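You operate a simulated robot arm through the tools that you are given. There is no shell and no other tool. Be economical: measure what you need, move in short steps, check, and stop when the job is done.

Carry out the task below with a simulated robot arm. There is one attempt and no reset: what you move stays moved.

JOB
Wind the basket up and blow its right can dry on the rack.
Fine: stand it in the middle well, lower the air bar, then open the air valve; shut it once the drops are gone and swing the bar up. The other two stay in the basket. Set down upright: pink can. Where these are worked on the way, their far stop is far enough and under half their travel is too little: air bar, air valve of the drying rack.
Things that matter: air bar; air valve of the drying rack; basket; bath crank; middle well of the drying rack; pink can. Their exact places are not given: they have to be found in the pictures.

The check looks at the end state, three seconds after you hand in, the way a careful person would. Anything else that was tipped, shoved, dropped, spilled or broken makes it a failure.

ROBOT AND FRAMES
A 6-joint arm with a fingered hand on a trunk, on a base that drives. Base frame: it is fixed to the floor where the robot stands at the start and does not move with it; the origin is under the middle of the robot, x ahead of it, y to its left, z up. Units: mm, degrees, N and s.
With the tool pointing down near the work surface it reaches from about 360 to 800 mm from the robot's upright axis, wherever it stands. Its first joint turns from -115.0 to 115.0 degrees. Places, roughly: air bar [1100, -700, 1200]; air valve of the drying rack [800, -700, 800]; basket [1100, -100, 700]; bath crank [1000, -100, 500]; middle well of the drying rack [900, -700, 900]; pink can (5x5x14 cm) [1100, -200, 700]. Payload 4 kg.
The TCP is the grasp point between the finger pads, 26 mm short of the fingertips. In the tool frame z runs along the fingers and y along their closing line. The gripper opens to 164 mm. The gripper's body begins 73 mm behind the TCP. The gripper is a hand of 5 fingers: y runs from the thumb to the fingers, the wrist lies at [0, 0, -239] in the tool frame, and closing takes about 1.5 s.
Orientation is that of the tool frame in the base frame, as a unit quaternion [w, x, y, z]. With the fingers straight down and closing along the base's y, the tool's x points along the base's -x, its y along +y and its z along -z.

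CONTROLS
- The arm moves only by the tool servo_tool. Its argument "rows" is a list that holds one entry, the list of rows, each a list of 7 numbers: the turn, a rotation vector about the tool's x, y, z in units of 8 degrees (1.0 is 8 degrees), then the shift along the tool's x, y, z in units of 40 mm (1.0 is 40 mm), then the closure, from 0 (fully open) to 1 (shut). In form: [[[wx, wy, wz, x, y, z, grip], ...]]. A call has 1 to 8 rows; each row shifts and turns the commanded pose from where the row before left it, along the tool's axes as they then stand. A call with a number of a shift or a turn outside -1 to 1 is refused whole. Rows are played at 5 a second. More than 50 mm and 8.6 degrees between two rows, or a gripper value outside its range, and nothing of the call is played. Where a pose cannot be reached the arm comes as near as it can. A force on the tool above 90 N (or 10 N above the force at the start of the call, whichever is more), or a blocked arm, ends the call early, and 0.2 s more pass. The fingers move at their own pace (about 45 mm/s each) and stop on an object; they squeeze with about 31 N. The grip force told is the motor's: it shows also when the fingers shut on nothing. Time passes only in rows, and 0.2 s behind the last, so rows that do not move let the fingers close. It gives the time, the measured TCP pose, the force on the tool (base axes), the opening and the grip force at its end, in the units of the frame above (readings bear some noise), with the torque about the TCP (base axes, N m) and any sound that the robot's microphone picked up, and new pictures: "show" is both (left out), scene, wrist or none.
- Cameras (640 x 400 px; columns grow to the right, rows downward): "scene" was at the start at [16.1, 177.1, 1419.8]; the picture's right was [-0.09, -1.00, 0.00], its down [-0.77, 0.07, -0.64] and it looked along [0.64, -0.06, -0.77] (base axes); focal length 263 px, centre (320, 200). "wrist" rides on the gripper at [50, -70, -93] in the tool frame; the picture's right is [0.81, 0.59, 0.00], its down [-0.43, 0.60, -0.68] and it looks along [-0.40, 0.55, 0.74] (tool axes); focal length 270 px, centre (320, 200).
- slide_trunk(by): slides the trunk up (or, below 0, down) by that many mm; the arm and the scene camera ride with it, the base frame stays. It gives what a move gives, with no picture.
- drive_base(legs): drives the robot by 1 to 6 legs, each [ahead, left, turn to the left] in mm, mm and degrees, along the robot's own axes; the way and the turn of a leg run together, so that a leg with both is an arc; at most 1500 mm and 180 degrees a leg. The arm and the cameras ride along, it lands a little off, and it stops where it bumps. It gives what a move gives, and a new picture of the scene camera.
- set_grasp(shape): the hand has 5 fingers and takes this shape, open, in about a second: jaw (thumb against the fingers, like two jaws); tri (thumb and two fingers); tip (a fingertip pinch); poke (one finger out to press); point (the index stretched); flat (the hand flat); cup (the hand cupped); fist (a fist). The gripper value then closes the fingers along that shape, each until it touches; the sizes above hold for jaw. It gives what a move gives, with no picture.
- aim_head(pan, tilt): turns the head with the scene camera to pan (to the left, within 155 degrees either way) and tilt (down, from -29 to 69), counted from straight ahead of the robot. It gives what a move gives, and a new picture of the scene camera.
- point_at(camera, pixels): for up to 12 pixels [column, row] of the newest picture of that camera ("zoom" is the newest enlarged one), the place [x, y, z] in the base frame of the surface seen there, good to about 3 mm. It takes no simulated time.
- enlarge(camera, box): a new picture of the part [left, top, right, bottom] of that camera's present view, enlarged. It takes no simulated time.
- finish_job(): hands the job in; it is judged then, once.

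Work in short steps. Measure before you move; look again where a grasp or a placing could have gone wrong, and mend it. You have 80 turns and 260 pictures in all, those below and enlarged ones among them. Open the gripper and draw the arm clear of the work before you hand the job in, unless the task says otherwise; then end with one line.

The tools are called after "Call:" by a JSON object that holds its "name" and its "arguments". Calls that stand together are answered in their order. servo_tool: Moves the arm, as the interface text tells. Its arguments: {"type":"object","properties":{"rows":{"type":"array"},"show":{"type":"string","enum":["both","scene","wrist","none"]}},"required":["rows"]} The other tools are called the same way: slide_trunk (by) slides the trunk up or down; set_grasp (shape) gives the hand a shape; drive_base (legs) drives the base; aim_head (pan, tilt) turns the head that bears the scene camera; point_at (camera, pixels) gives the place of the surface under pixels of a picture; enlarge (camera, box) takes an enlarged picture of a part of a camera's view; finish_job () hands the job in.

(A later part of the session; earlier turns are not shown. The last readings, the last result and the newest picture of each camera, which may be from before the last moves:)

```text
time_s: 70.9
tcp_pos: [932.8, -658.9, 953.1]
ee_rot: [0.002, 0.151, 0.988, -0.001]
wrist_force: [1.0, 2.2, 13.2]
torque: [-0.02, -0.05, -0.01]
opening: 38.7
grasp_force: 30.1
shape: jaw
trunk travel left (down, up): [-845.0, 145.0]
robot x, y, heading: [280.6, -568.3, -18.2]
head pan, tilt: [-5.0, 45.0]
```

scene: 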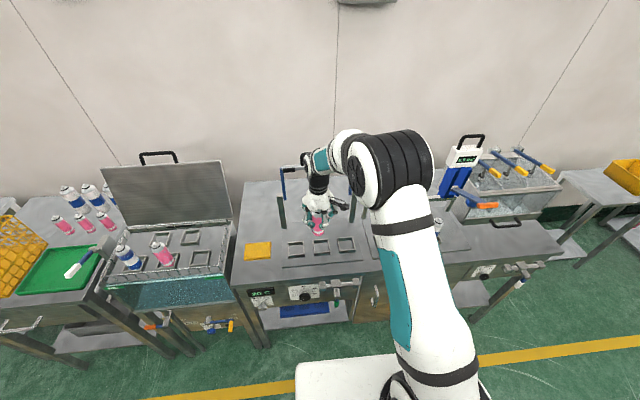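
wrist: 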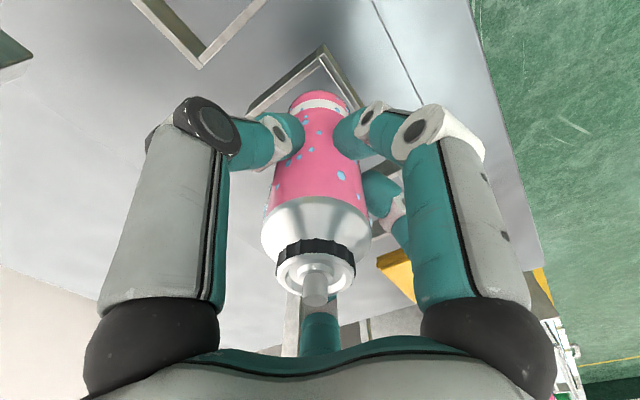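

The can stands on the well floor (13 N). I ease off, open to ~100 mm, and rise.

Call:
{"name": "servo_tool", "arguments": {"rows": [[[0, 0, 0, 0, 0, -0.05, 0.9], [0, 0, 0, 0, 0, 0, 0.7], [0, 0, 0, 0, 0, 0, 0.5], [0, 0, 0, 0, 0, 0, 0.4], [0, 0, 0, 0, 0, 0, 0.4], [0, 0, 0, 0, 0, 0, 0.4], [0, 0, 0, 0, 0, -0.3, 0.4], [0, 0, 0, 0, 0, -0.5, 0.4]]], "show": "wrist"}}

Call:
{"name": "servo_tool", "arguments": {"rows": [[[0, 0, 0, 0, 0, -0.7, 0.4], [0, 0, 0, 0, 0, -0.7, 0.4], [0, 0, 0, 0, 0, -0.7, 0.4], [0, 0, 0, 0, 0, -0.7, 0.4]]], "show": "none"}}

Call:
{"name": "drive_base", "arguments": {"legs": [[-350, 0, 0]]}}

Call:
{"name": "enlarge", "arguments": {"camera": "scene", "box": [260, 130, 420, 250]}}

```text
time_s: 72.7
tcp_pos: [931.8, -657.2, 986.2]
ee_rot: [0.001, 0.151, 0.988, -0.001]
wrist_force: [0.9, 0.0, -0.7]
torque: [0.05, 0.01, 0.0]
opening: 97.4
grasp_force: 0.0
shape: jaw
trunk travel left (down, up): [-845.0, 145.0]
robot x, y, heading: [275.9, -562.4, -18.1]
head pan, tilt: [-5.0, 45.0]
```

wrist: 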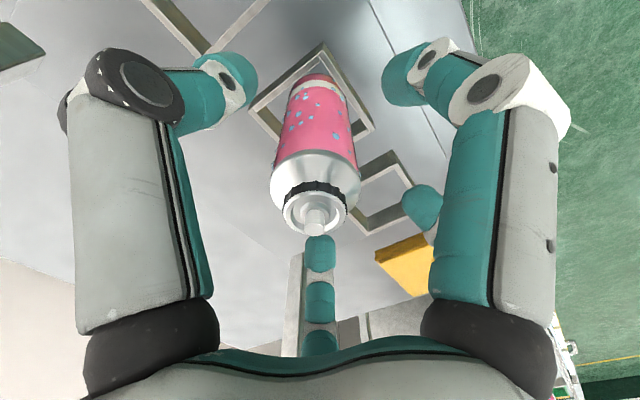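

```text
time_s: 73.7
tcp_pos: [933.0, -656.7, 1097.5]
ee_rot: [-0.001, 0.15, 0.989, 0.0]
wrist_force: [0.7, 0.7, -0.3]
torque: [0.01, -0.01, 0.02]
opening: 97.9
grasp_force: 0.0
shape: jaw
trunk travel left (down, up): [-845.0, 145.0]
robot x, y, heading: [274.2, -562.5, -18.3]
head pan, tilt: [-5.0, 45.0]
```

```text
time_s: 75.9
tcp_pos: [602.8, -550.1, 1096.8]
ee_rot: [0.001, 0.154, 0.988, 0.0]
wrist_force: [-0.2, 0.4, -0.2]
torque: [0.0, -0.01, -0.01]
opening: 97.8
grasp_force: 0.1
shape: jaw
trunk travel left (down, up): [-845.0, 145.0]
robot x, y, heading: [-49.1, -454.0, -18.6]
head pan, tilt: [-5.0, 45.0]
```

scene: 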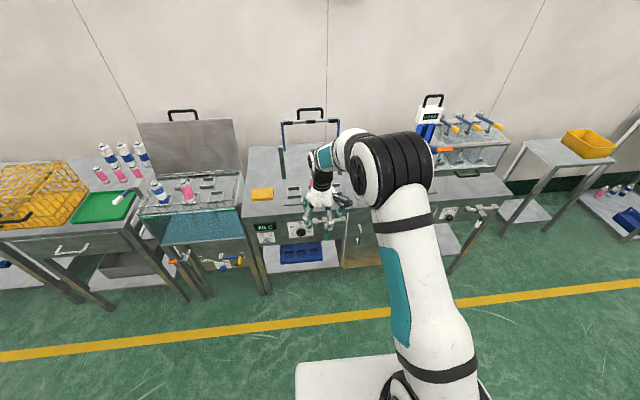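

```text
3.33 times, centred on (340, 190) of scene
```

zoom: 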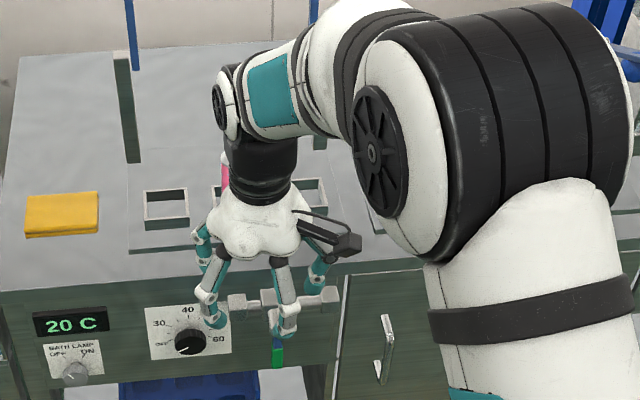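

The can stands in the middle well. Now I study the air bar and its hinges.

Call:
{"name": "drive_base", "arguments": {"legs": [[0, -350, 0]]}}

Call:
{"name": "enlarge", "arguments": {"camera": "scene", "box": [170, 80, 330, 200]}}

Call:
{"name": "enlarge", "arguments": {"camera": "scene", "box": [170, 150, 330, 270]}}

```text
time_s: 78.2
tcp_pos: [495.2, -875.7, 1095.1]
ee_rot: [0.001, 0.153, 0.988, 0.0]
wrist_force: [0.5, -0.8, -0.1]
torque: [0.01, -0.03, -0.02]
opening: 97.8
grasp_force: 0.0
shape: jaw
trunk travel left (down, up): [-845.0, 145.0]
robot x, y, heading: [-157.2, -781.5, -18.2]
head pan, tilt: [-5.0, 45.0]
```

scene: 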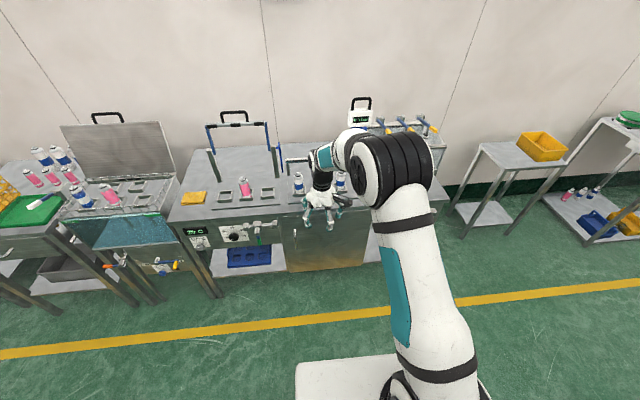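

```text
3.33 times, centred on (250, 140) of scene
```

zoom: 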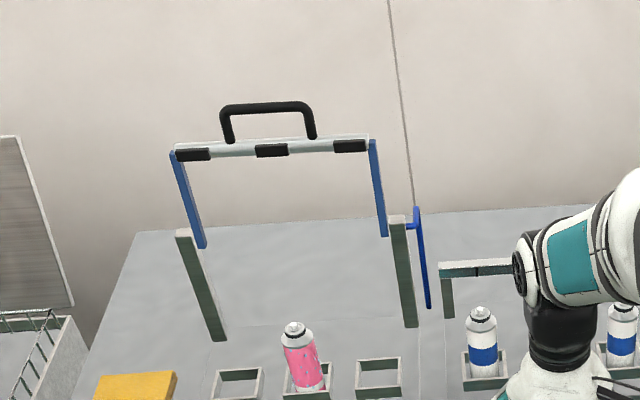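

```text
3.33 times, centred on (250, 210) of scene
```

zoom: 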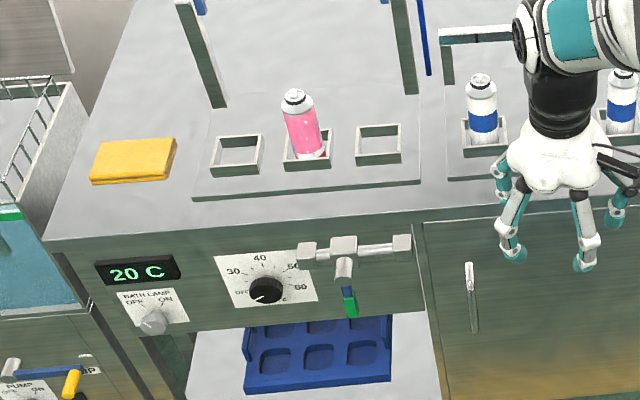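

Call:
{"name": "enlarge", "arguments": {"camera": "scene", "box": [190, 95, 310, 185]}}

Call:
{"name": "point_at", "arguments": {"camera": "zoom", "pixels": [[193, 65], [155, 85], [255, 80], [105, 130], [318, 118], [135, 215], [120, 225], [340, 190], [360, 200], [400, 200], [418, 310], [222, 120]]}}

```text
4.44 times, centred on (250, 140) of scene
```

zoom: 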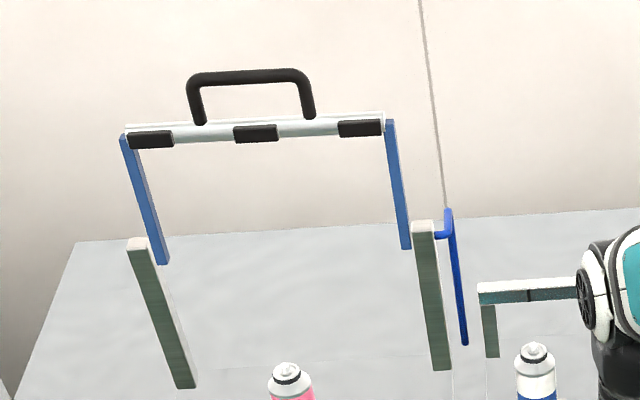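

```text
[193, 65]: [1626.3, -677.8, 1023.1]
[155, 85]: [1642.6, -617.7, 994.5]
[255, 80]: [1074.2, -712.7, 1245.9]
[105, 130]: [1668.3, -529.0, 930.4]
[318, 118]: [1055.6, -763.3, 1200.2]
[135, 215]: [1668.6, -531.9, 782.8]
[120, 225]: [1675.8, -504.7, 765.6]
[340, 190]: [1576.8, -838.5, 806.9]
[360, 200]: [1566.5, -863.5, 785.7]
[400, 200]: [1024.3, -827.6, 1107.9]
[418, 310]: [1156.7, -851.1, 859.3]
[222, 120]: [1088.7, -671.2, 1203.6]
```

Call:
{"name": "point_at", "arguments": {"camera": "zoom", "pixels": [[250, 76], [200, 78], [308, 90], [195, 100], [150, 140], [255, 135], [360, 130], [160, 258], [406, 243], [136, 243], [421, 228], [463, 340]]}}

Call:
{"name": "point_at", "arguments": {"camera": "zoom", "pixels": [[448, 215], [457, 290], [285, 368], [145, 200], [397, 180], [440, 235], [250, 127], [185, 380], [440, 362], [128, 135], [388, 122]]}}

```text
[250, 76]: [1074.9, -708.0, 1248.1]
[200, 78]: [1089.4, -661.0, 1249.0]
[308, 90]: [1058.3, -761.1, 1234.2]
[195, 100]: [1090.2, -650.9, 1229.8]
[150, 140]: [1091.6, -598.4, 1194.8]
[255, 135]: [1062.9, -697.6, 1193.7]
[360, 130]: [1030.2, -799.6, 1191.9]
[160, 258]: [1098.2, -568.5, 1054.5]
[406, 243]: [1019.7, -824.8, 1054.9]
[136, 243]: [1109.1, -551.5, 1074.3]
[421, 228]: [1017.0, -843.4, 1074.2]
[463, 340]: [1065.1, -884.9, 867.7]
```

```text
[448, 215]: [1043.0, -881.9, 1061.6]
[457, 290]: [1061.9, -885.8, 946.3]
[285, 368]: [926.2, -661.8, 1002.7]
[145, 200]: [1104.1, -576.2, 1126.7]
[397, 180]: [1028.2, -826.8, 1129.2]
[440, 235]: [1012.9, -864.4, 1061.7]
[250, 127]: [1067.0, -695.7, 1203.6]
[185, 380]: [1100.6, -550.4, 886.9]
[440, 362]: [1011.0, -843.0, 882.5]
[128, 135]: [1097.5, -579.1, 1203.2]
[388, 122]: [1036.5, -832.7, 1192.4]
```

Bar pivots at z≈1060 (d≈1222), bar at z≈1197, handle rod at z≈1248, ~100 mm wide; lowered it will swing 90° forward over the can. I test the fingertip-pinch shape for gripping the handle rod.

Call:
{"name": "set_grasp", "arguments": {"shape": "tip"}}

Call:
{"name": "servo_tool", "arguments": {"rows": [[[0, 0, 0, 0, 0, 0, 0.5], [0, 0, 0, 0, 0, 0, 0.5], [0, 0, 0, 0, 0, 0, 0.5], [0, 0, 0, 0, 0, 0, 0.5], [0, 0, 0, 0, 0, 0, 0.5]]], "show": "both"}}

Call:
{"name": "enlarge", "arguments": {"camera": "scene", "box": [280, 160, 360, 240]}}

```text
time_s: 79.1
tcp_pos: [494.8, -875.0, 1096.4]
ee_rot: [0.001, 0.153, 0.988, 0.0]
wrist_force: [0.1, 0.0, -0.3]
torque: [0.0, 0.01, -0.02]
opening: 163.7
grasp_force: 0.0
shape: tip
trunk travel left (down, up): [-845.0, 145.0]
robot x, y, heading: [-162.0, -780.1, -18.4]
head pan, tilt: [-5.0, 45.0]
```

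```text
time_s: 80.3
tcp_pos: [494.9, -874.8, 1095.5]
ee_rot: [0.0, 0.152, 0.988, 0.0]
wrist_force: [0.2, -0.2, 0.3]
torque: [-0.01, 0.01, 0.0]
opening: 82.5
grasp_force: 0.1
shape: tip
trunk travel left (down, up): [-845.0, 145.0]
robot x, y, heading: [-156.4, -777.1, -18.2]
head pan, tilt: [-5.0, 45.0]
```

scene: 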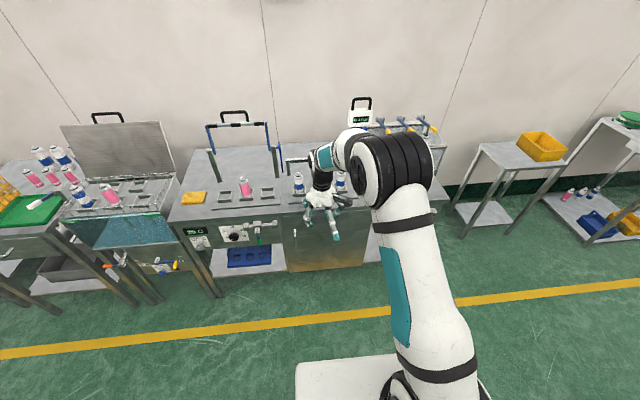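
wrist: 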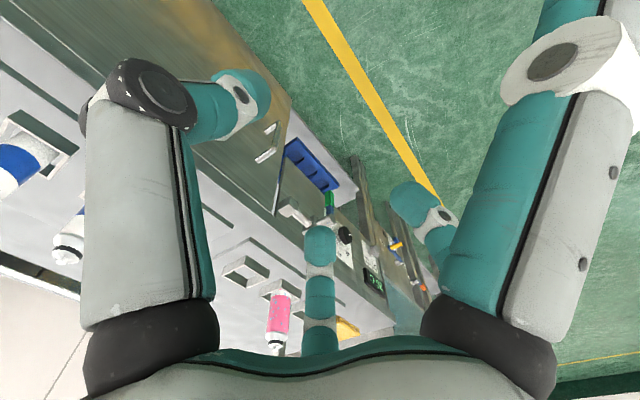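

```text
5.00 times, centred on (320, 200) of scene
```

zoom: 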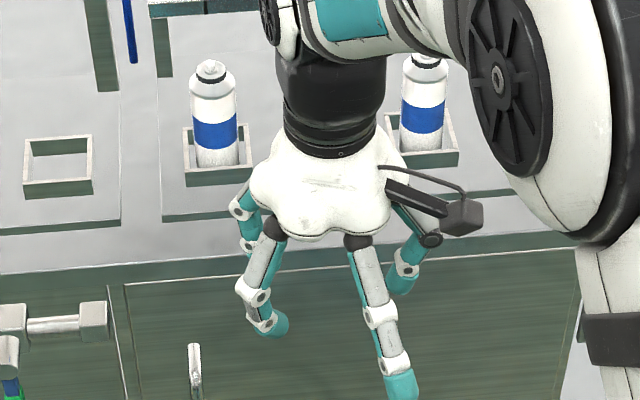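

The tip shape leaves one finger stretched; I compare with 'tri'.

Call:
{"name": "set_grasp", "arguments": {"shape": "tri"}}

Call:
{"name": "servo_tool", "arguments": {"rows": [[[0, 0, 0, 0, 0, 0, 1], [0, 0, 0, 0, 0, 0, 1], [0, 0, 0, 0, 0, 0, 1], [0, 0, 0, 0, 0, 0, 1], [0, 0, 0, 0, 0, 0, 1], [0, 0, 0, 0, 0, 0, 1], [0, 0, 0, 0, 0, 0, 1], [0, 0, 0, 0, 0, 0, 1]]], "show": "wrist"}}

Call:
{"name": "enlarge", "arguments": {"camera": "scene", "box": [280, 160, 360, 240]}}

```text
time_s: 81.2
tcp_pos: [495.0, -874.7, 1095.5]
ee_rot: [0.001, 0.152, 0.988, 0.0]
wrist_force: [0.2, 0.1, -0.2]
torque: [0.0, 0.0, 0.0]
opening: 164.1
grasp_force: 0.1
shape: tri
trunk travel left (down, up): [-845.0, 145.0]
robot x, y, heading: [-156.6, -783.0, -18.3]
head pan, tilt: [-5.0, 45.0]
```

```text
time_s: 83.0
tcp_pos: [495.7, -874.8, 1096.3]
ee_rot: [0.001, 0.151, 0.988, 0.0]
wrist_force: [0.4, -0.4, -0.9]
torque: [-0.01, -0.01, 0.0]
opening: 3.7
grasp_force: 0.1
shape: tri
trunk travel left (down, up): [-845.0, 145.0]
robot x, y, heading: [-157.0, -784.4, -18.3]
head pan, tilt: [-5.0, 45.0]
```

wrist: 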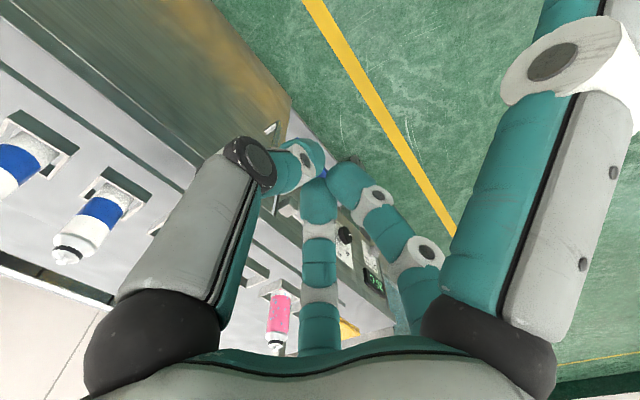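

```text
5.00 times, centred on (320, 200) of scene
```

zoom: 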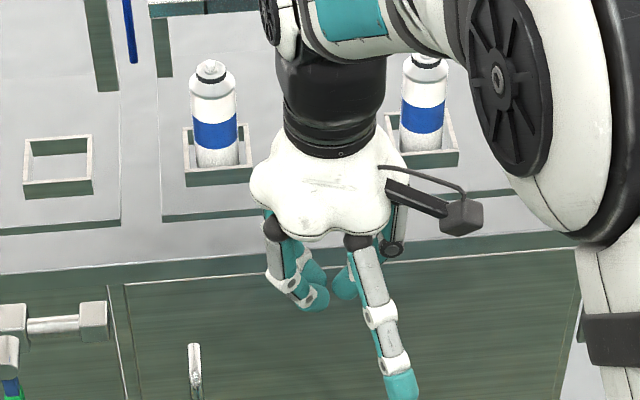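

In 'tri', thumb opposes two fingers (ideal for a rod along tool x) with one finger kept straight. I measure where that straight finger and the pinch tips are.

Call:
{"name": "point_at", "arguments": {"camera": "zoom", "pixels": [[402, 390], [380, 315], [358, 255], [318, 297], [345, 285], [318, 272], [355, 390]]}}

Call:
{"name": "point_at", "arguments": {"camera": "wrist", "pixels": [[305, 155], [345, 180], [318, 190], [570, 15], [550, 60], [375, 200]]}}

```text
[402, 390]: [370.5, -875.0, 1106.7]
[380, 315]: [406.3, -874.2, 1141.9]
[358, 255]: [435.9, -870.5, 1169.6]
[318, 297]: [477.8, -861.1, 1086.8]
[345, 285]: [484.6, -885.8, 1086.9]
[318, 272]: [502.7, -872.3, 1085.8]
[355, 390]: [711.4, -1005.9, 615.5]
```

```text
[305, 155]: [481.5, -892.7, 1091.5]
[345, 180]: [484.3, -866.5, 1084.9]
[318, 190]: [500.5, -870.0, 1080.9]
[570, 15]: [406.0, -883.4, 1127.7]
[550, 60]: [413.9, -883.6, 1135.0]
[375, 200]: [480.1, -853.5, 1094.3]
```

'tri' works: the straight finger splays 119 mm out at TCP height. I yaw the hand +90° so thumb faces the robot and fingers the rear, raise the trunk, and drive toward the handle.

Call:
{"name": "servo_tool", "arguments": {"rows": [[[0, 0, 1, 0, 0, 0, 0.6], [0, 0, 1, 0, 0, 0, 0.6], [0, 0, 1, 0, 0, 0, 0.6], [0, 0, 1, 0, 0, 0, 0.6], [0, 0, 1, 0, 0, 0, 0.6], [0, 0, 1, 0, 0, 0, 0.6], [0, 0, 1, 0, 0, 0, 0.6], [0, 0, 1, 0, 0, 0, 0.6]]], "show": "none"}}

Call:
{"name": "servo_tool", "arguments": {"rows": [[[0, 0, 1, 0, 0, 0, 0.6], [0, 0, 1, 0, 0, 0, 0.6], [0, 0, 1, 0, 0, 0, 0.6], [0, 0, 0.25, 0, 0, 0, 0.6], [0, 0, 0, 0, 0, 0, 0.6]]], "show": "none"}}

Call:
{"name": "slide_trunk", "arguments": {"by": 145}}

Call:
{"name": "drive_base", "arguments": {"legs": [[0, 338, 0], [320, 0, 0]]}}

```text
time_s: 84.8
tcp_pos: [494.4, -874.2, 1095.4]
ee_rot: [0.001, 0.653, 0.757, 0.0]
wrist_force: [1.4, 0.6, -0.2]
torque: [0.0, 0.0, 0.0]
opening: 65.3
grasp_force: 0.1
shape: tri
trunk travel left (down, up): [-845.0, 145.0]
robot x, y, heading: [-159.7, -781.4, -18.4]
head pan, tilt: [-5.0, 45.0]
```

```text
time_s: 86.0
tcp_pos: [496.3, -875.1, 1096.1]
ee_rot: [0.001, 0.807, 0.591, 0.0]
wrist_force: [-0.6, 0.2, -0.3]
torque: [-0.01, 0.0, 0.01]
opening: 65.0
grasp_force: 0.1
shape: tri
trunk travel left (down, up): [-845.0, 145.0]
robot x, y, heading: [-156.8, -781.4, -18.2]
head pan, tilt: [-5.0, 45.0]
```

```text
time_s: 87.7
tcp_pos: [496.9, -875.5, 1240.6]
ee_rot: [0.001, 0.806, 0.592, 0.001]
wrist_force: [-0.3, 0.1, 0.0]
torque: [0.0, 0.03, 0.01]
opening: 65.0
grasp_force: 0.0
shape: tri
trunk travel left (down, up): [-990.0, 0.0]
robot x, y, heading: [-159.5, -781.6, -18.1]
head pan, tilt: [-5.0, 45.0]
```

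```text
time_s: 91.7
tcp_pos: [910.7, -658.9, 1241.7]
ee_rot: [0.001, 0.805, 0.593, 0.001]
wrist_force: [0.2, 0.3, -0.1]
torque: [0.02, 0.03, 0.0]
opening: 65.1
grasp_force: 0.1
shape: tri
trunk travel left (down, up): [-990.0, 0.0]
robot x, y, heading: [258.2, -570.4, -18.4]
head pan, tilt: [-5.0, 45.0]
```

scene: 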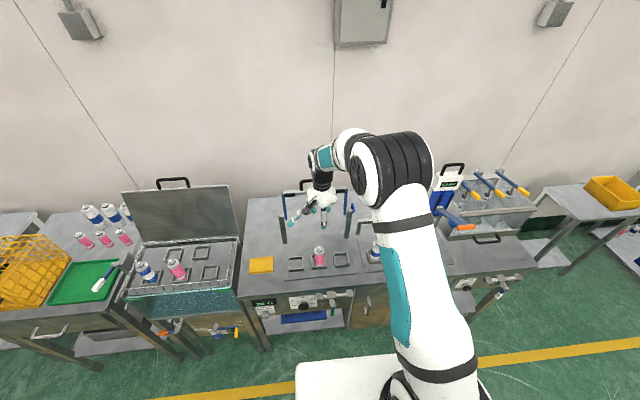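

I raise the hand 70 mm above handle height and view the handle from the wrist.

Call:
{"name": "servo_tool", "arguments": {"rows": [[[0, 0, 0, 0, 0, -0.6, 0.6], [0, 0, 0, 0, 0, -0.6, 0.6], [0, 0, 0, 0, 0, -0.6, 0.6], [0, 0, 0, 0, 0, 0, 0.6]]], "show": "wrist"}}

Call:
{"name": "enlarge", "arguments": {"camera": "scene", "box": [270, 140, 370, 240]}}

```text
time_s: 92.7
tcp_pos: [912.5, -662.0, 1314.5]
ee_rot: [0.0, 0.805, 0.593, 0.0]
wrist_force: [0.5, 0.3, 0.0]
torque: [-0.02, 0.03, 0.01]
opening: 65.3
grasp_force: 0.1
shape: tri
trunk travel left (down, up): [-990.0, 0.0]
robot x, y, heading: [255.4, -566.3, -17.9]
head pan, tilt: [-5.0, 45.0]
```

wrist: 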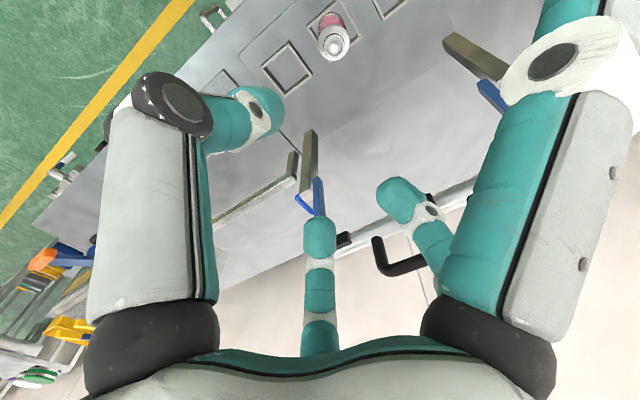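

```text
4.00 times, centred on (320, 190) of scene
```

zoom: 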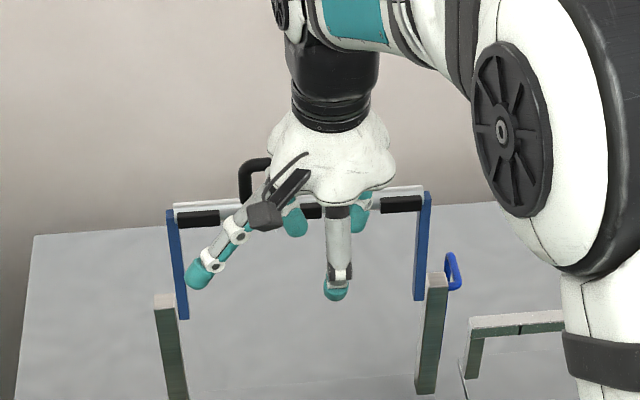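

I check the base's front edge before deciding how far to drive.

Call:
{"name": "point_at", "arguments": {"camera": "scene", "pixels": [[330, 365], [370, 360], [345, 360], [310, 368], [300, 186], [312, 183]]}}

Call:
{"name": "drive_base", "arguments": {"legs": [[80, 0, 0]]}}

Call:
{"name": "servo_tool", "arguments": {"rows": [[[0, 0, 0, 0, 0, 0, 0.6]]], "show": "wrist"}}

```text
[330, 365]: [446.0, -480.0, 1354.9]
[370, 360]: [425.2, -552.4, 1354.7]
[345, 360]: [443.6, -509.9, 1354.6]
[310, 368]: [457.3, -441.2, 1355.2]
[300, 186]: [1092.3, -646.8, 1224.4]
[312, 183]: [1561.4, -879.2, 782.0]
```

```text
time_s: 93.7
tcp_pos: [988.5, -687.1, 1314.1]
ee_rot: [0.0, 0.805, 0.593, 0.0]
wrist_force: [-0.6, 0.1, -1.1]
torque: [0.01, 0.01, -0.03]
opening: 65.2
grasp_force: 0.0
shape: tri
trunk travel left (down, up): [-990.0, 0.0]
robot x, y, heading: [329.5, -592.5, -18.0]
head pan, tilt: [-5.0, 45.0]
```

scene: 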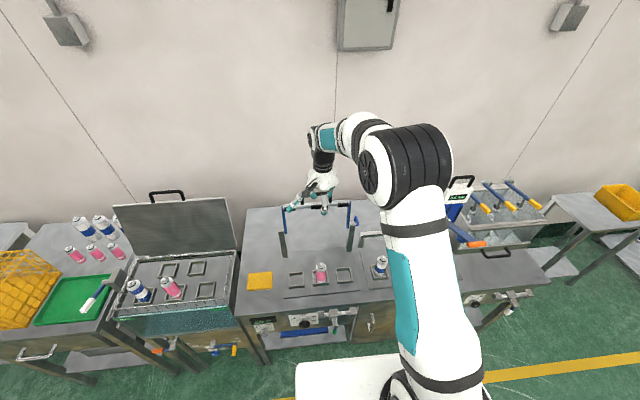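

```text
time_s: 94.1
tcp_pos: [987.0, -686.4, 1313.6]
ee_rot: [0.001, 0.805, 0.593, 0.001]
wrist_force: [-0.2, -0.2, 0.1]
torque: [-0.03, -0.01, 0.03]
opening: 65.2
grasp_force: 0.0
shape: tri
trunk travel left (down, up): [-990.0, 0.0]
robot x, y, heading: [330.4, -591.1, -18.3]
head pan, tilt: [-5.0, 45.0]
```

wrist: 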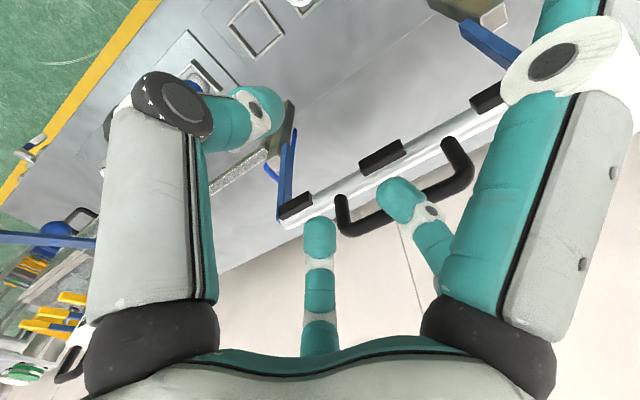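

The handle is visible at (345–465,145–230). I measure its rod.

Call:
{"name": "point_at", "arguments": {"camera": "wrist", "pixels": [[350, 228], [372, 222], [440, 195], [465, 178], [455, 145], [340, 200], [380, 160], [430, 140], [320, 200]]}}

```text
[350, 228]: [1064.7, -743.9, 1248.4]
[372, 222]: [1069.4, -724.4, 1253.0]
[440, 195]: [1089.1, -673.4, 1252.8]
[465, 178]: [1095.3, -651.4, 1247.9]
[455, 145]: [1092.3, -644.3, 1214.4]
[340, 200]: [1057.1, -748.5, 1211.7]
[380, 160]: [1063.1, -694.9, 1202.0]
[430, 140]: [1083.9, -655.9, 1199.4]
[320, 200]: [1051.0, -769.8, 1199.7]
```

Rod centre ≈(1080,-698,1246). I move over it.

Call:
{"name": "servo_tool", "arguments": {"rows": [[[0, 0, 0, 0.1, 0.6, 0, 0.6], [0, 0, 0, 0.1, 0.6, 0, 0.6], [0, 0, 0, 0.1, 0.6, 0, 0.6], [0, 0, 0, 0.1, 0.5, 0, 0.6], [0, 0, 0, 0, 0, 0.4, 0.6], [0, 0, 0, 0, 0, 0, 0.6]]], "show": "wrist"}}

Call:
{"name": "enlarge", "arguments": {"camera": "scene", "box": [270, 140, 370, 240]}}

```text
time_s: 95.5
tcp_pos: [1081.8, -698.9, 1298.3]
ee_rot: [0.001, 0.804, 0.594, 0.0]
wrist_force: [-0.2, -0.9, -0.4]
torque: [-0.04, -0.04, -0.01]
opening: 65.6
grasp_force: 0.1
shape: tri
trunk travel left (down, up): [-990.0, 0.0]
robot x, y, heading: [337.3, -592.4, -18.1]
head pan, tilt: [-5.0, 45.0]
```

wrist: 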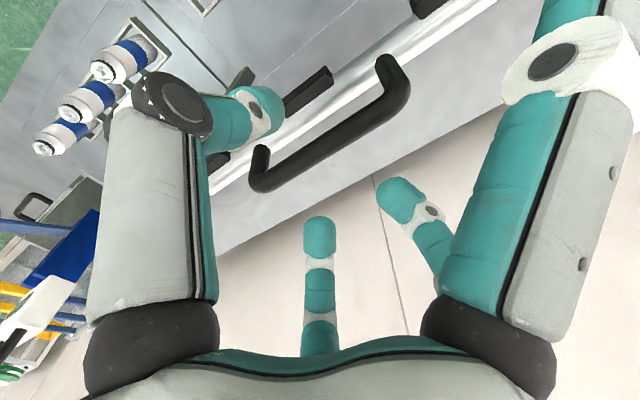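

```text
4.00 times, centred on (320, 190) of scene
```

zoom: 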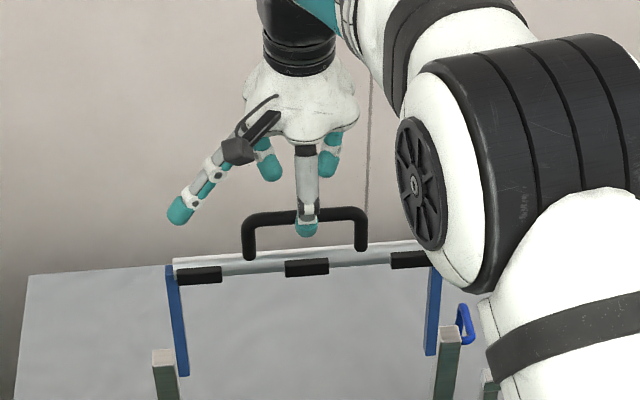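

Well aligned: thumb in front, fingers behind the rod. I descend 50 mm and close.

Call:
{"name": "servo_tool", "arguments": {"rows": [[[0, 0, 0, 0, 0, 0.45, 0.6], [0, 0, 0, 0, 0, 0.45, 0.6], [0, 0, 0, 0, 0, 0.35, 0.6], [0, 0, 0, 0, 0, 0, 0.8], [0, 0, 0, 0, 0, 0, 1], [0, 0, 0, 0, 0, 0, 1], [0, 0, 0, 0, 0, 0, 1], [0, 0, 0, 0, 0, 0, 1]]], "show": "wrist"}}

Call:
{"name": "enlarge", "arguments": {"camera": "scene", "box": [270, 140, 370, 240]}}

```text
time_s: 97.3
tcp_pos: [1080.0, -699.7, 1249.3]
ee_rot: [0.0, 0.805, 0.594, -0.001]
wrist_force: [1.7, -1.5, -3.8]
torque: [-0.02, 0.03, 0.02]
opening: 0.2
grasp_force: 30.8
shape: tri
trunk travel left (down, up): [-990.0, 0.0]
robot x, y, heading: [336.0, -595.9, -18.1]
head pan, tilt: [-5.0, 45.0]
```

wrist: 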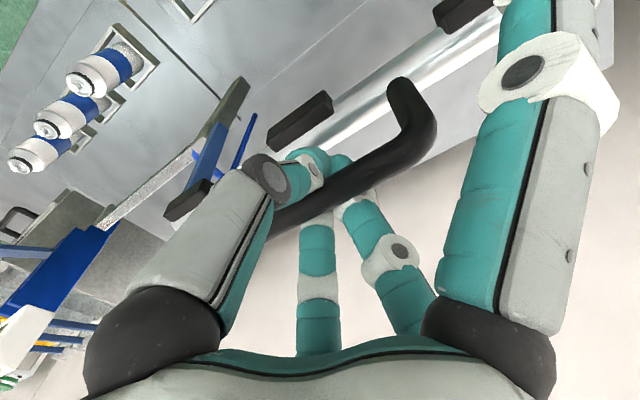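

```text
4.00 times, centred on (320, 190) of scene
```

zoom: 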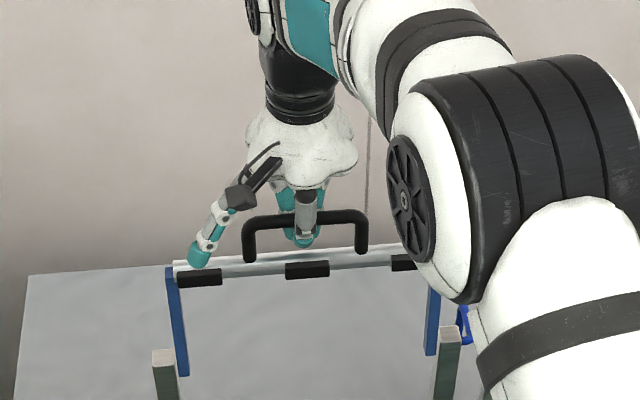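

The handle is gripped. I begin swinging the bar toward me along the 187 mm arc, first ~30°.

Call:
{"name": "servo_tool", "arguments": {"rows": [[[0, 0, 0, 0, -0.538, -0.012, 1], [0, 0, 0, 0, -0.488, 0.043, 1], [0, 0, 0, 0, -0.48, 0.093, 1], [0, 0, 0, 0, -0.468, 0.143, 1], [0, 0, 0, 0, -0.45, 0.191, 1]]], "show": "wrist"}}

Call:
{"name": "enlarge", "arguments": {"camera": "scene", "box": [270, 140, 370, 240]}}

```text
time_s: 98.5
tcp_pos: [988.8, -671.6, 1228.3]
ee_rot: [0.0, 0.804, 0.594, -0.001]
wrist_force: [5.7, -0.5, -12.0]
torque: [-0.04, -0.16, 0.01]
opening: 0.0
grasp_force: 30.9
shape: tri
trunk travel left (down, up): [-990.0, 0.0]
robot x, y, heading: [332.2, -595.5, -17.9]
head pan, tilt: [-5.0, 45.0]
```

wrist: 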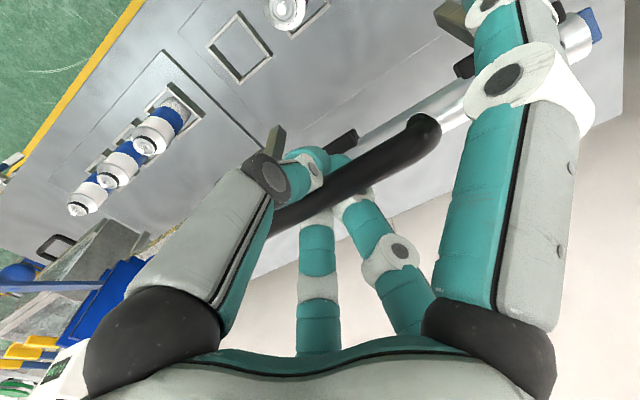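

```text
4.00 times, centred on (320, 190) of scene
```

zoom: 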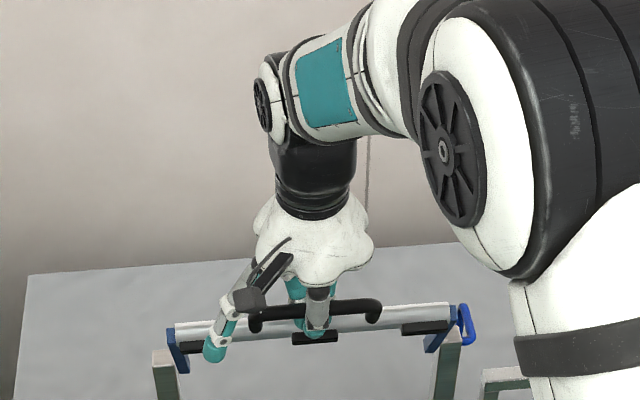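

It follows smoothly at low force. I continue to ~56°.

Call:
{"name": "servo_tool", "arguments": {"rows": [[[0, 0, 0, 0, -0.428, 0.237, 1], [0, 0, 0, 0, -0.401, 0.281, 1], [0, 0, 0, 0, -0.37, 0.321, 1], [0, 0, 0, 0, -0.333, 0.358, 1], [0, 0, 0, 0, -0.295, 0.391, 1]]], "show": "none"}}

Call:
{"name": "enlarge", "arguments": {"camera": "scene", "box": [270, 160, 370, 260]}}

```text
time_s: 99.7
tcp_pos: [919.6, -650.0, 1165.2]
ee_rot: [0.001, 0.806, 0.592, 0.0]
wrist_force: [7.7, -7.4, -7.8]
torque: [-0.08, -0.17, 0.03]
opening: 0.0
grasp_force: 30.7
shape: tri
trunk travel left (down, up): [-990.0, 0.0]
robot x, y, heading: [330.3, -592.0, -18.2]
head pan, tilt: [-5.0, 45.0]
```

```text
4.00 times, centred on (320, 210) of scene
```

zoom: 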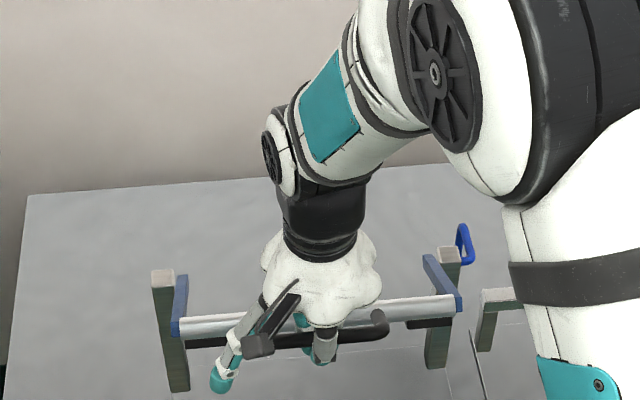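

Good. I continue to ~80°, watching force for the stop.

Call:
{"name": "servo_tool", "arguments": {"rows": [[[0, 0, 0, 0, -0.252, 0.419, 1], [0, 0, 0, 0, -0.207, 0.444, 1], [0, 0, 0, 0, -0.159, 0.462, 1], [0, 0, 0, 0, -0.11, 0.477, 1], [0, 0, 0, 0, 0, 0, 1]]], "show": "wrist"}}

Call:
{"name": "enlarge", "arguments": {"camera": "scene", "box": [270, 180, 370, 280]}}

```text
time_s: 100.9
tcp_pos: [891.7, -641.2, 1091.3]
ee_rot: [0.0, 0.806, 0.592, 0.0]
wrist_force: [8.9, -8.2, -3.6]
torque: [-0.05, -0.11, 0.03]
opening: 0.0
grasp_force: 31.1
shape: tri
trunk travel left (down, up): [-990.0, 0.0]
robot x, y, heading: [332.8, -598.7, -18.0]
head pan, tilt: [-5.0, 45.0]
```

wrist: 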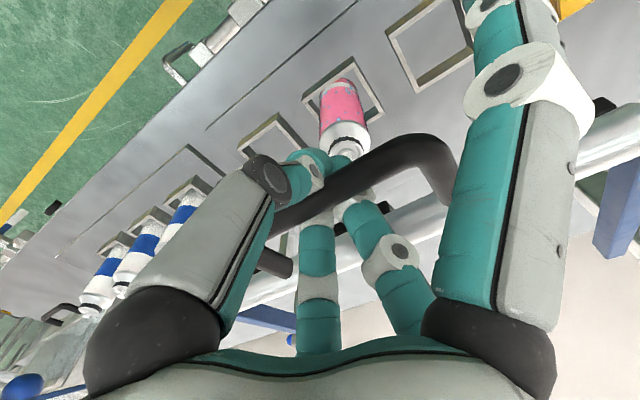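

```text
4.00 times, centred on (320, 230) of scene
```

zoom: 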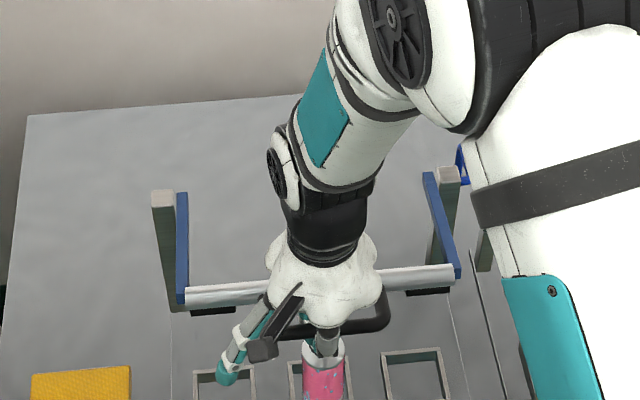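

I go on to 90° and slightly beyond, watching for the stop.

Call:
{"name": "servo_tool", "arguments": {"rows": [[[0, 0, 0, 0, -0.06, 0.4, 1], [0, 0, 0, 0, -0.02, 0.3, 1], [0, 0, 0, 0, 0.0, 0.12, 1], [0, 0, 0, 0, 0, 0, 1]]], "show": "wrist"}}

Call:
{"name": "enlarge", "arguments": {"camera": "scene", "box": [270, 180, 370, 280]}}

```text
time_s: 101.9
tcp_pos: [888.7, -641.1, 1060.7]
ee_rot: [0.0, 0.805, 0.594, 0.0]
wrist_force: [13.6, -4.8, -0.8]
torque: [-0.06, -0.15, 0.04]
opening: 0.2
grasp_force: 30.4
shape: tri
trunk travel left (down, up): [-990.0, 0.0]
robot x, y, heading: [332.7, -593.7, -18.2]
head pan, tilt: [-5.0, 45.0]
```

wrist: 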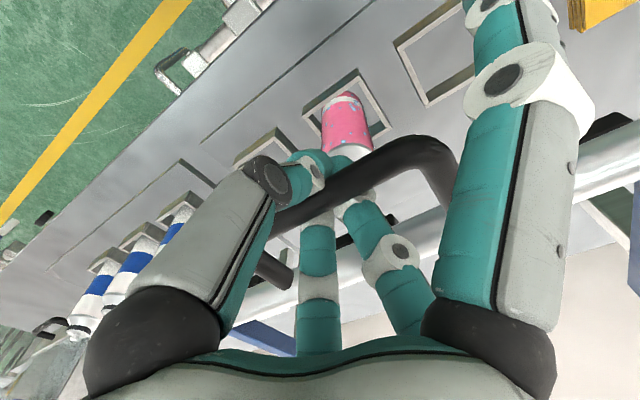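

```text
4.00 times, centred on (320, 230) of scene
```

zoom: 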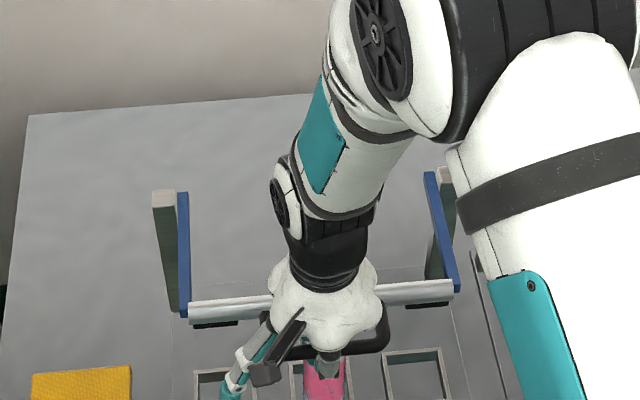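

No stop felt yet at horizontal; I lower gently a bit further.

Call:
{"name": "servo_tool", "arguments": {"rows": [[[0, 0, 0, 0, 0.08, 0.12, 1], [0, 0, 0, 0, 0.02, 0.12, 1], [0, 0, 0, 0, 0, 0, 1]]], "show": "none"}}

Call:
{"name": "servo_tool", "arguments": {"rows": [[[0, 0, 0, 0, 0.03, 0.12, 1], [0, 0, 0, 0, 0, 0, 1]]], "show": "none"}}

Call:
{"name": "enlarge", "arguments": {"camera": "scene", "box": [270, 180, 370, 280]}}

```text
time_s: 102.7
tcp_pos: [890.2, -640.3, 1050.1]
ee_rot: [0.001, 0.805, 0.594, 0.0]
wrist_force: [-0.8, -0.8, 0.0]
torque: [-0.02, 0.03, -0.02]
opening: 0.3
grasp_force: 31.0
shape: tri
trunk travel left (down, up): [-990.0, 0.0]
robot x, y, heading: [327.9, -592.7, -18.0]
head pan, tilt: [-5.0, 45.0]
```

```text
time_s: 103.3
tcp_pos: [892.3, -641.1, 1048.7]
ee_rot: [0.0, 0.805, 0.593, 0.001]
wrist_force: [0.8, -0.4, -0.3]
torque: [0.01, -0.01, -0.02]
opening: 0.0
grasp_force: 31.2
shape: tri
trunk travel left (down, up): [-990.0, 0.0]
robot x, y, heading: [333.8, -591.3, -18.3]
head pan, tilt: [-5.0, 45.0]
```

```text
4.00 times, centred on (320, 230) of scene
```

zoom: 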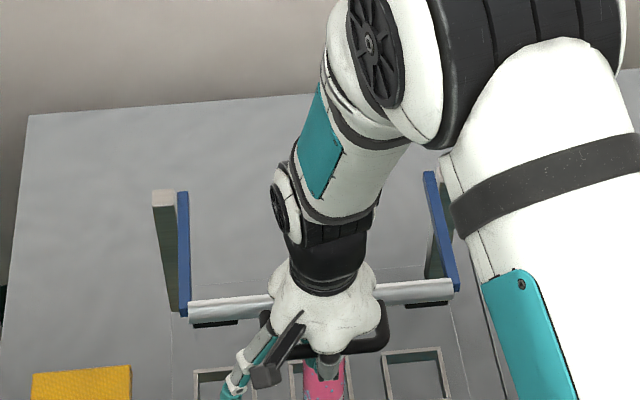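

The bar stopped following, so it seems to be at its stop. I open the hand, rise, and check the bar.

Call:
{"name": "servo_tool", "arguments": {"rows": [[[0, 0, 0, 0, 0, 0, 0.8], [0, 0, 0, 0, 0, 0, 0.65], [0, 0, 0, 0, 0, 0, 0.6], [0, 0, 0, 0, 0, 0, 0.6], [0, 0, 0, 0, 0, -0.4, 0.6], [0, 0, 0, 0, 0, -0.7, 0.6], [0, 0, 0, 0, 0, -0.8, 0.6], [0, 0, 0, 0, 0, -0.8, 0.6]]], "show": "wrist"}}

Call:
{"name": "drive_base", "arguments": {"legs": [[-300, 0, 0]]}}

Call:
{"name": "enlarge", "arguments": {"camera": "scene", "box": [250, 140, 370, 230]}}

```text
time_s: 105.1
tcp_pos: [892.5, -642.8, 1153.5]
ee_rot: [0.001, 0.804, 0.594, 0.001]
wrist_force: [-0.4, 0.2, -0.6]
torque: [0.0, 0.01, 0.0]
opening: 65.0
grasp_force: 0.0
shape: tri
trunk travel left (down, up): [-990.0, 0.0]
robot x, y, heading: [328.8, -591.8, -18.2]
head pan, tilt: [-5.0, 45.0]
```

wrist: 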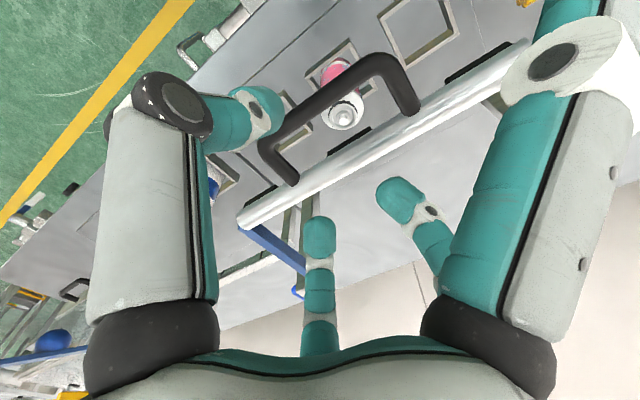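

```text
time_s: 107.2
tcp_pos: [603.7, -550.8, 1154.7]
ee_rot: [0.0, 0.806, 0.592, 0.001]
wrist_force: [-0.5, 0.2, 0.7]
torque: [-0.02, -0.03, 0.0]
opening: 65.4
grasp_force: 0.1
shape: tri
trunk travel left (down, up): [-990.0, 0.0]
robot x, y, heading: [46.2, -497.7, -18.1]
head pan, tilt: [-5.0, 45.0]
```

scene: 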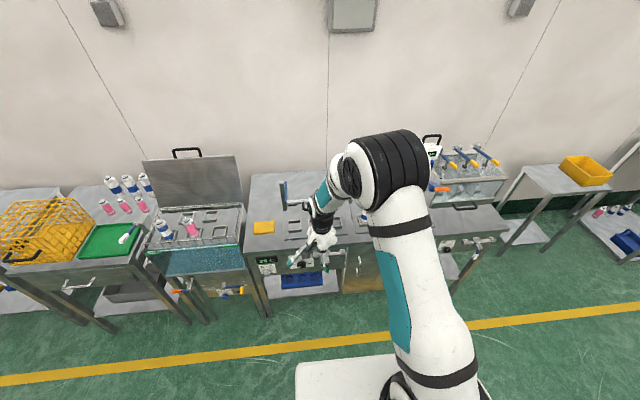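

```text
4.44 times, centred on (310, 185) of scene
```

zoom: 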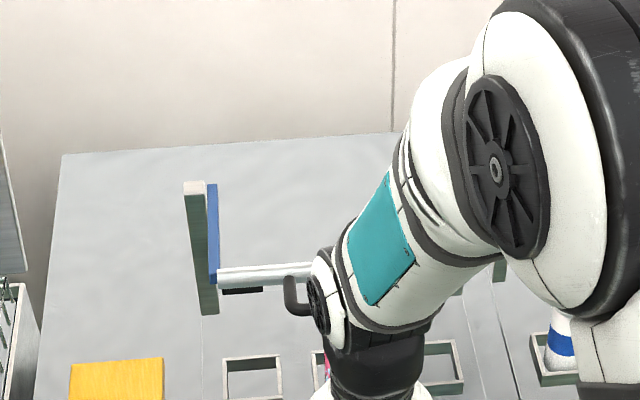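

The bar stays down over the wells. Next the valve: I yaw the hand back, lower the trunk, and look at the valve.

Call:
{"name": "servo_tool", "arguments": {"rows": [[[0, 0, -1, 0, 0, 0, 0.6], [0, 0, -1, 0, 0, 0, 0.6], [0, 0, -1, 0, 0, 0, 0.6], [0, 0, -1, 0, 0, 0, 0.6], [0, 0, -1, 0, 0, 0, 0.6], [0, 0, -1, 0, 0, 0, 0.6], [0, 0, -1, 0, 0, 0, 0.6], [0, 0, -1, 0, 0, 0, 0.6]]], "show": "none"}}

Call:
{"name": "servo_tool", "arguments": {"rows": [[[0, 0, -1, 0, 0, 0, 0.6], [0, 0, -1, 0, 0, 0, 0.6], [0, 0, -1, 0, 0, 0, 0.6], [0, 0, -0.25, 0, 0, 0, 0.6]]], "show": "none"}}

Call:
{"name": "slide_trunk", "arguments": {"by": -500}}

Call:
{"name": "drive_base", "arguments": {"legs": [[-80, 0, 0], [0, -300, 0]]}}

Call:
{"name": "enlarge", "arguments": {"camera": "scene", "box": [180, 160, 300, 280]}}

```text
time_s: 109.0
tcp_pos: [604.0, -552.7, 1155.0]
ee_rot: [0.001, 0.369, 0.929, -0.001]
wrist_force: [0.7, 0.5, -0.3]
torque: [0.03, 0.01, 0.01]
opening: 65.2
grasp_force: 0.1
shape: tri
trunk travel left (down, up): [-990.0, 0.0]
robot x, y, heading: [46.0, -499.0, -18.1]
head pan, tilt: [-5.0, 45.0]
```

```text
time_s: 110.0
tcp_pos: [604.1, -550.5, 1154.1]
ee_rot: [0.001, 0.15, 0.989, 0.0]
wrist_force: [0.0, -0.7, 0.0]
torque: [0.01, -0.01, 0.0]
opening: 65.1
grasp_force: 0.3
shape: tri
trunk travel left (down, up): [-990.0, 0.0]
robot x, y, heading: [42.3, -498.2, -18.2]
head pan, tilt: [-5.0, 45.0]
```

```text
refused: -500 is not a number from -400 to 400
```

```text
time_s: 112.7
tcp_pos: [433.7, -809.6, 1153.4]
ee_rot: [0.001, 0.151, 0.988, -0.001]
wrist_force: [-0.1, -1.4, -0.5]
torque: [0.03, -0.02, -0.01]
opening: 65.4
grasp_force: 0.0
shape: tri
trunk travel left (down, up): [-990.0, 0.0]
robot x, y, heading: [-127.2, -758.2, -18.5]
head pan, tilt: [-5.0, 45.0]
```

scene: 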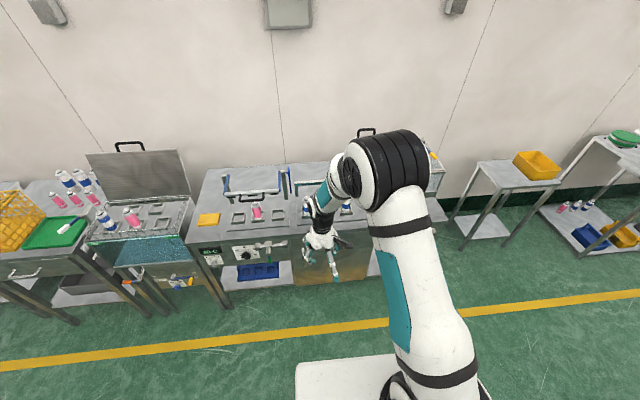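

```text
3.33 times, centred on (240, 220) of scene
```

zoom: 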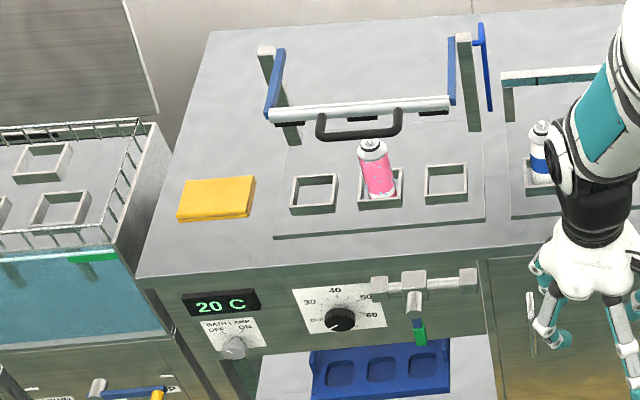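

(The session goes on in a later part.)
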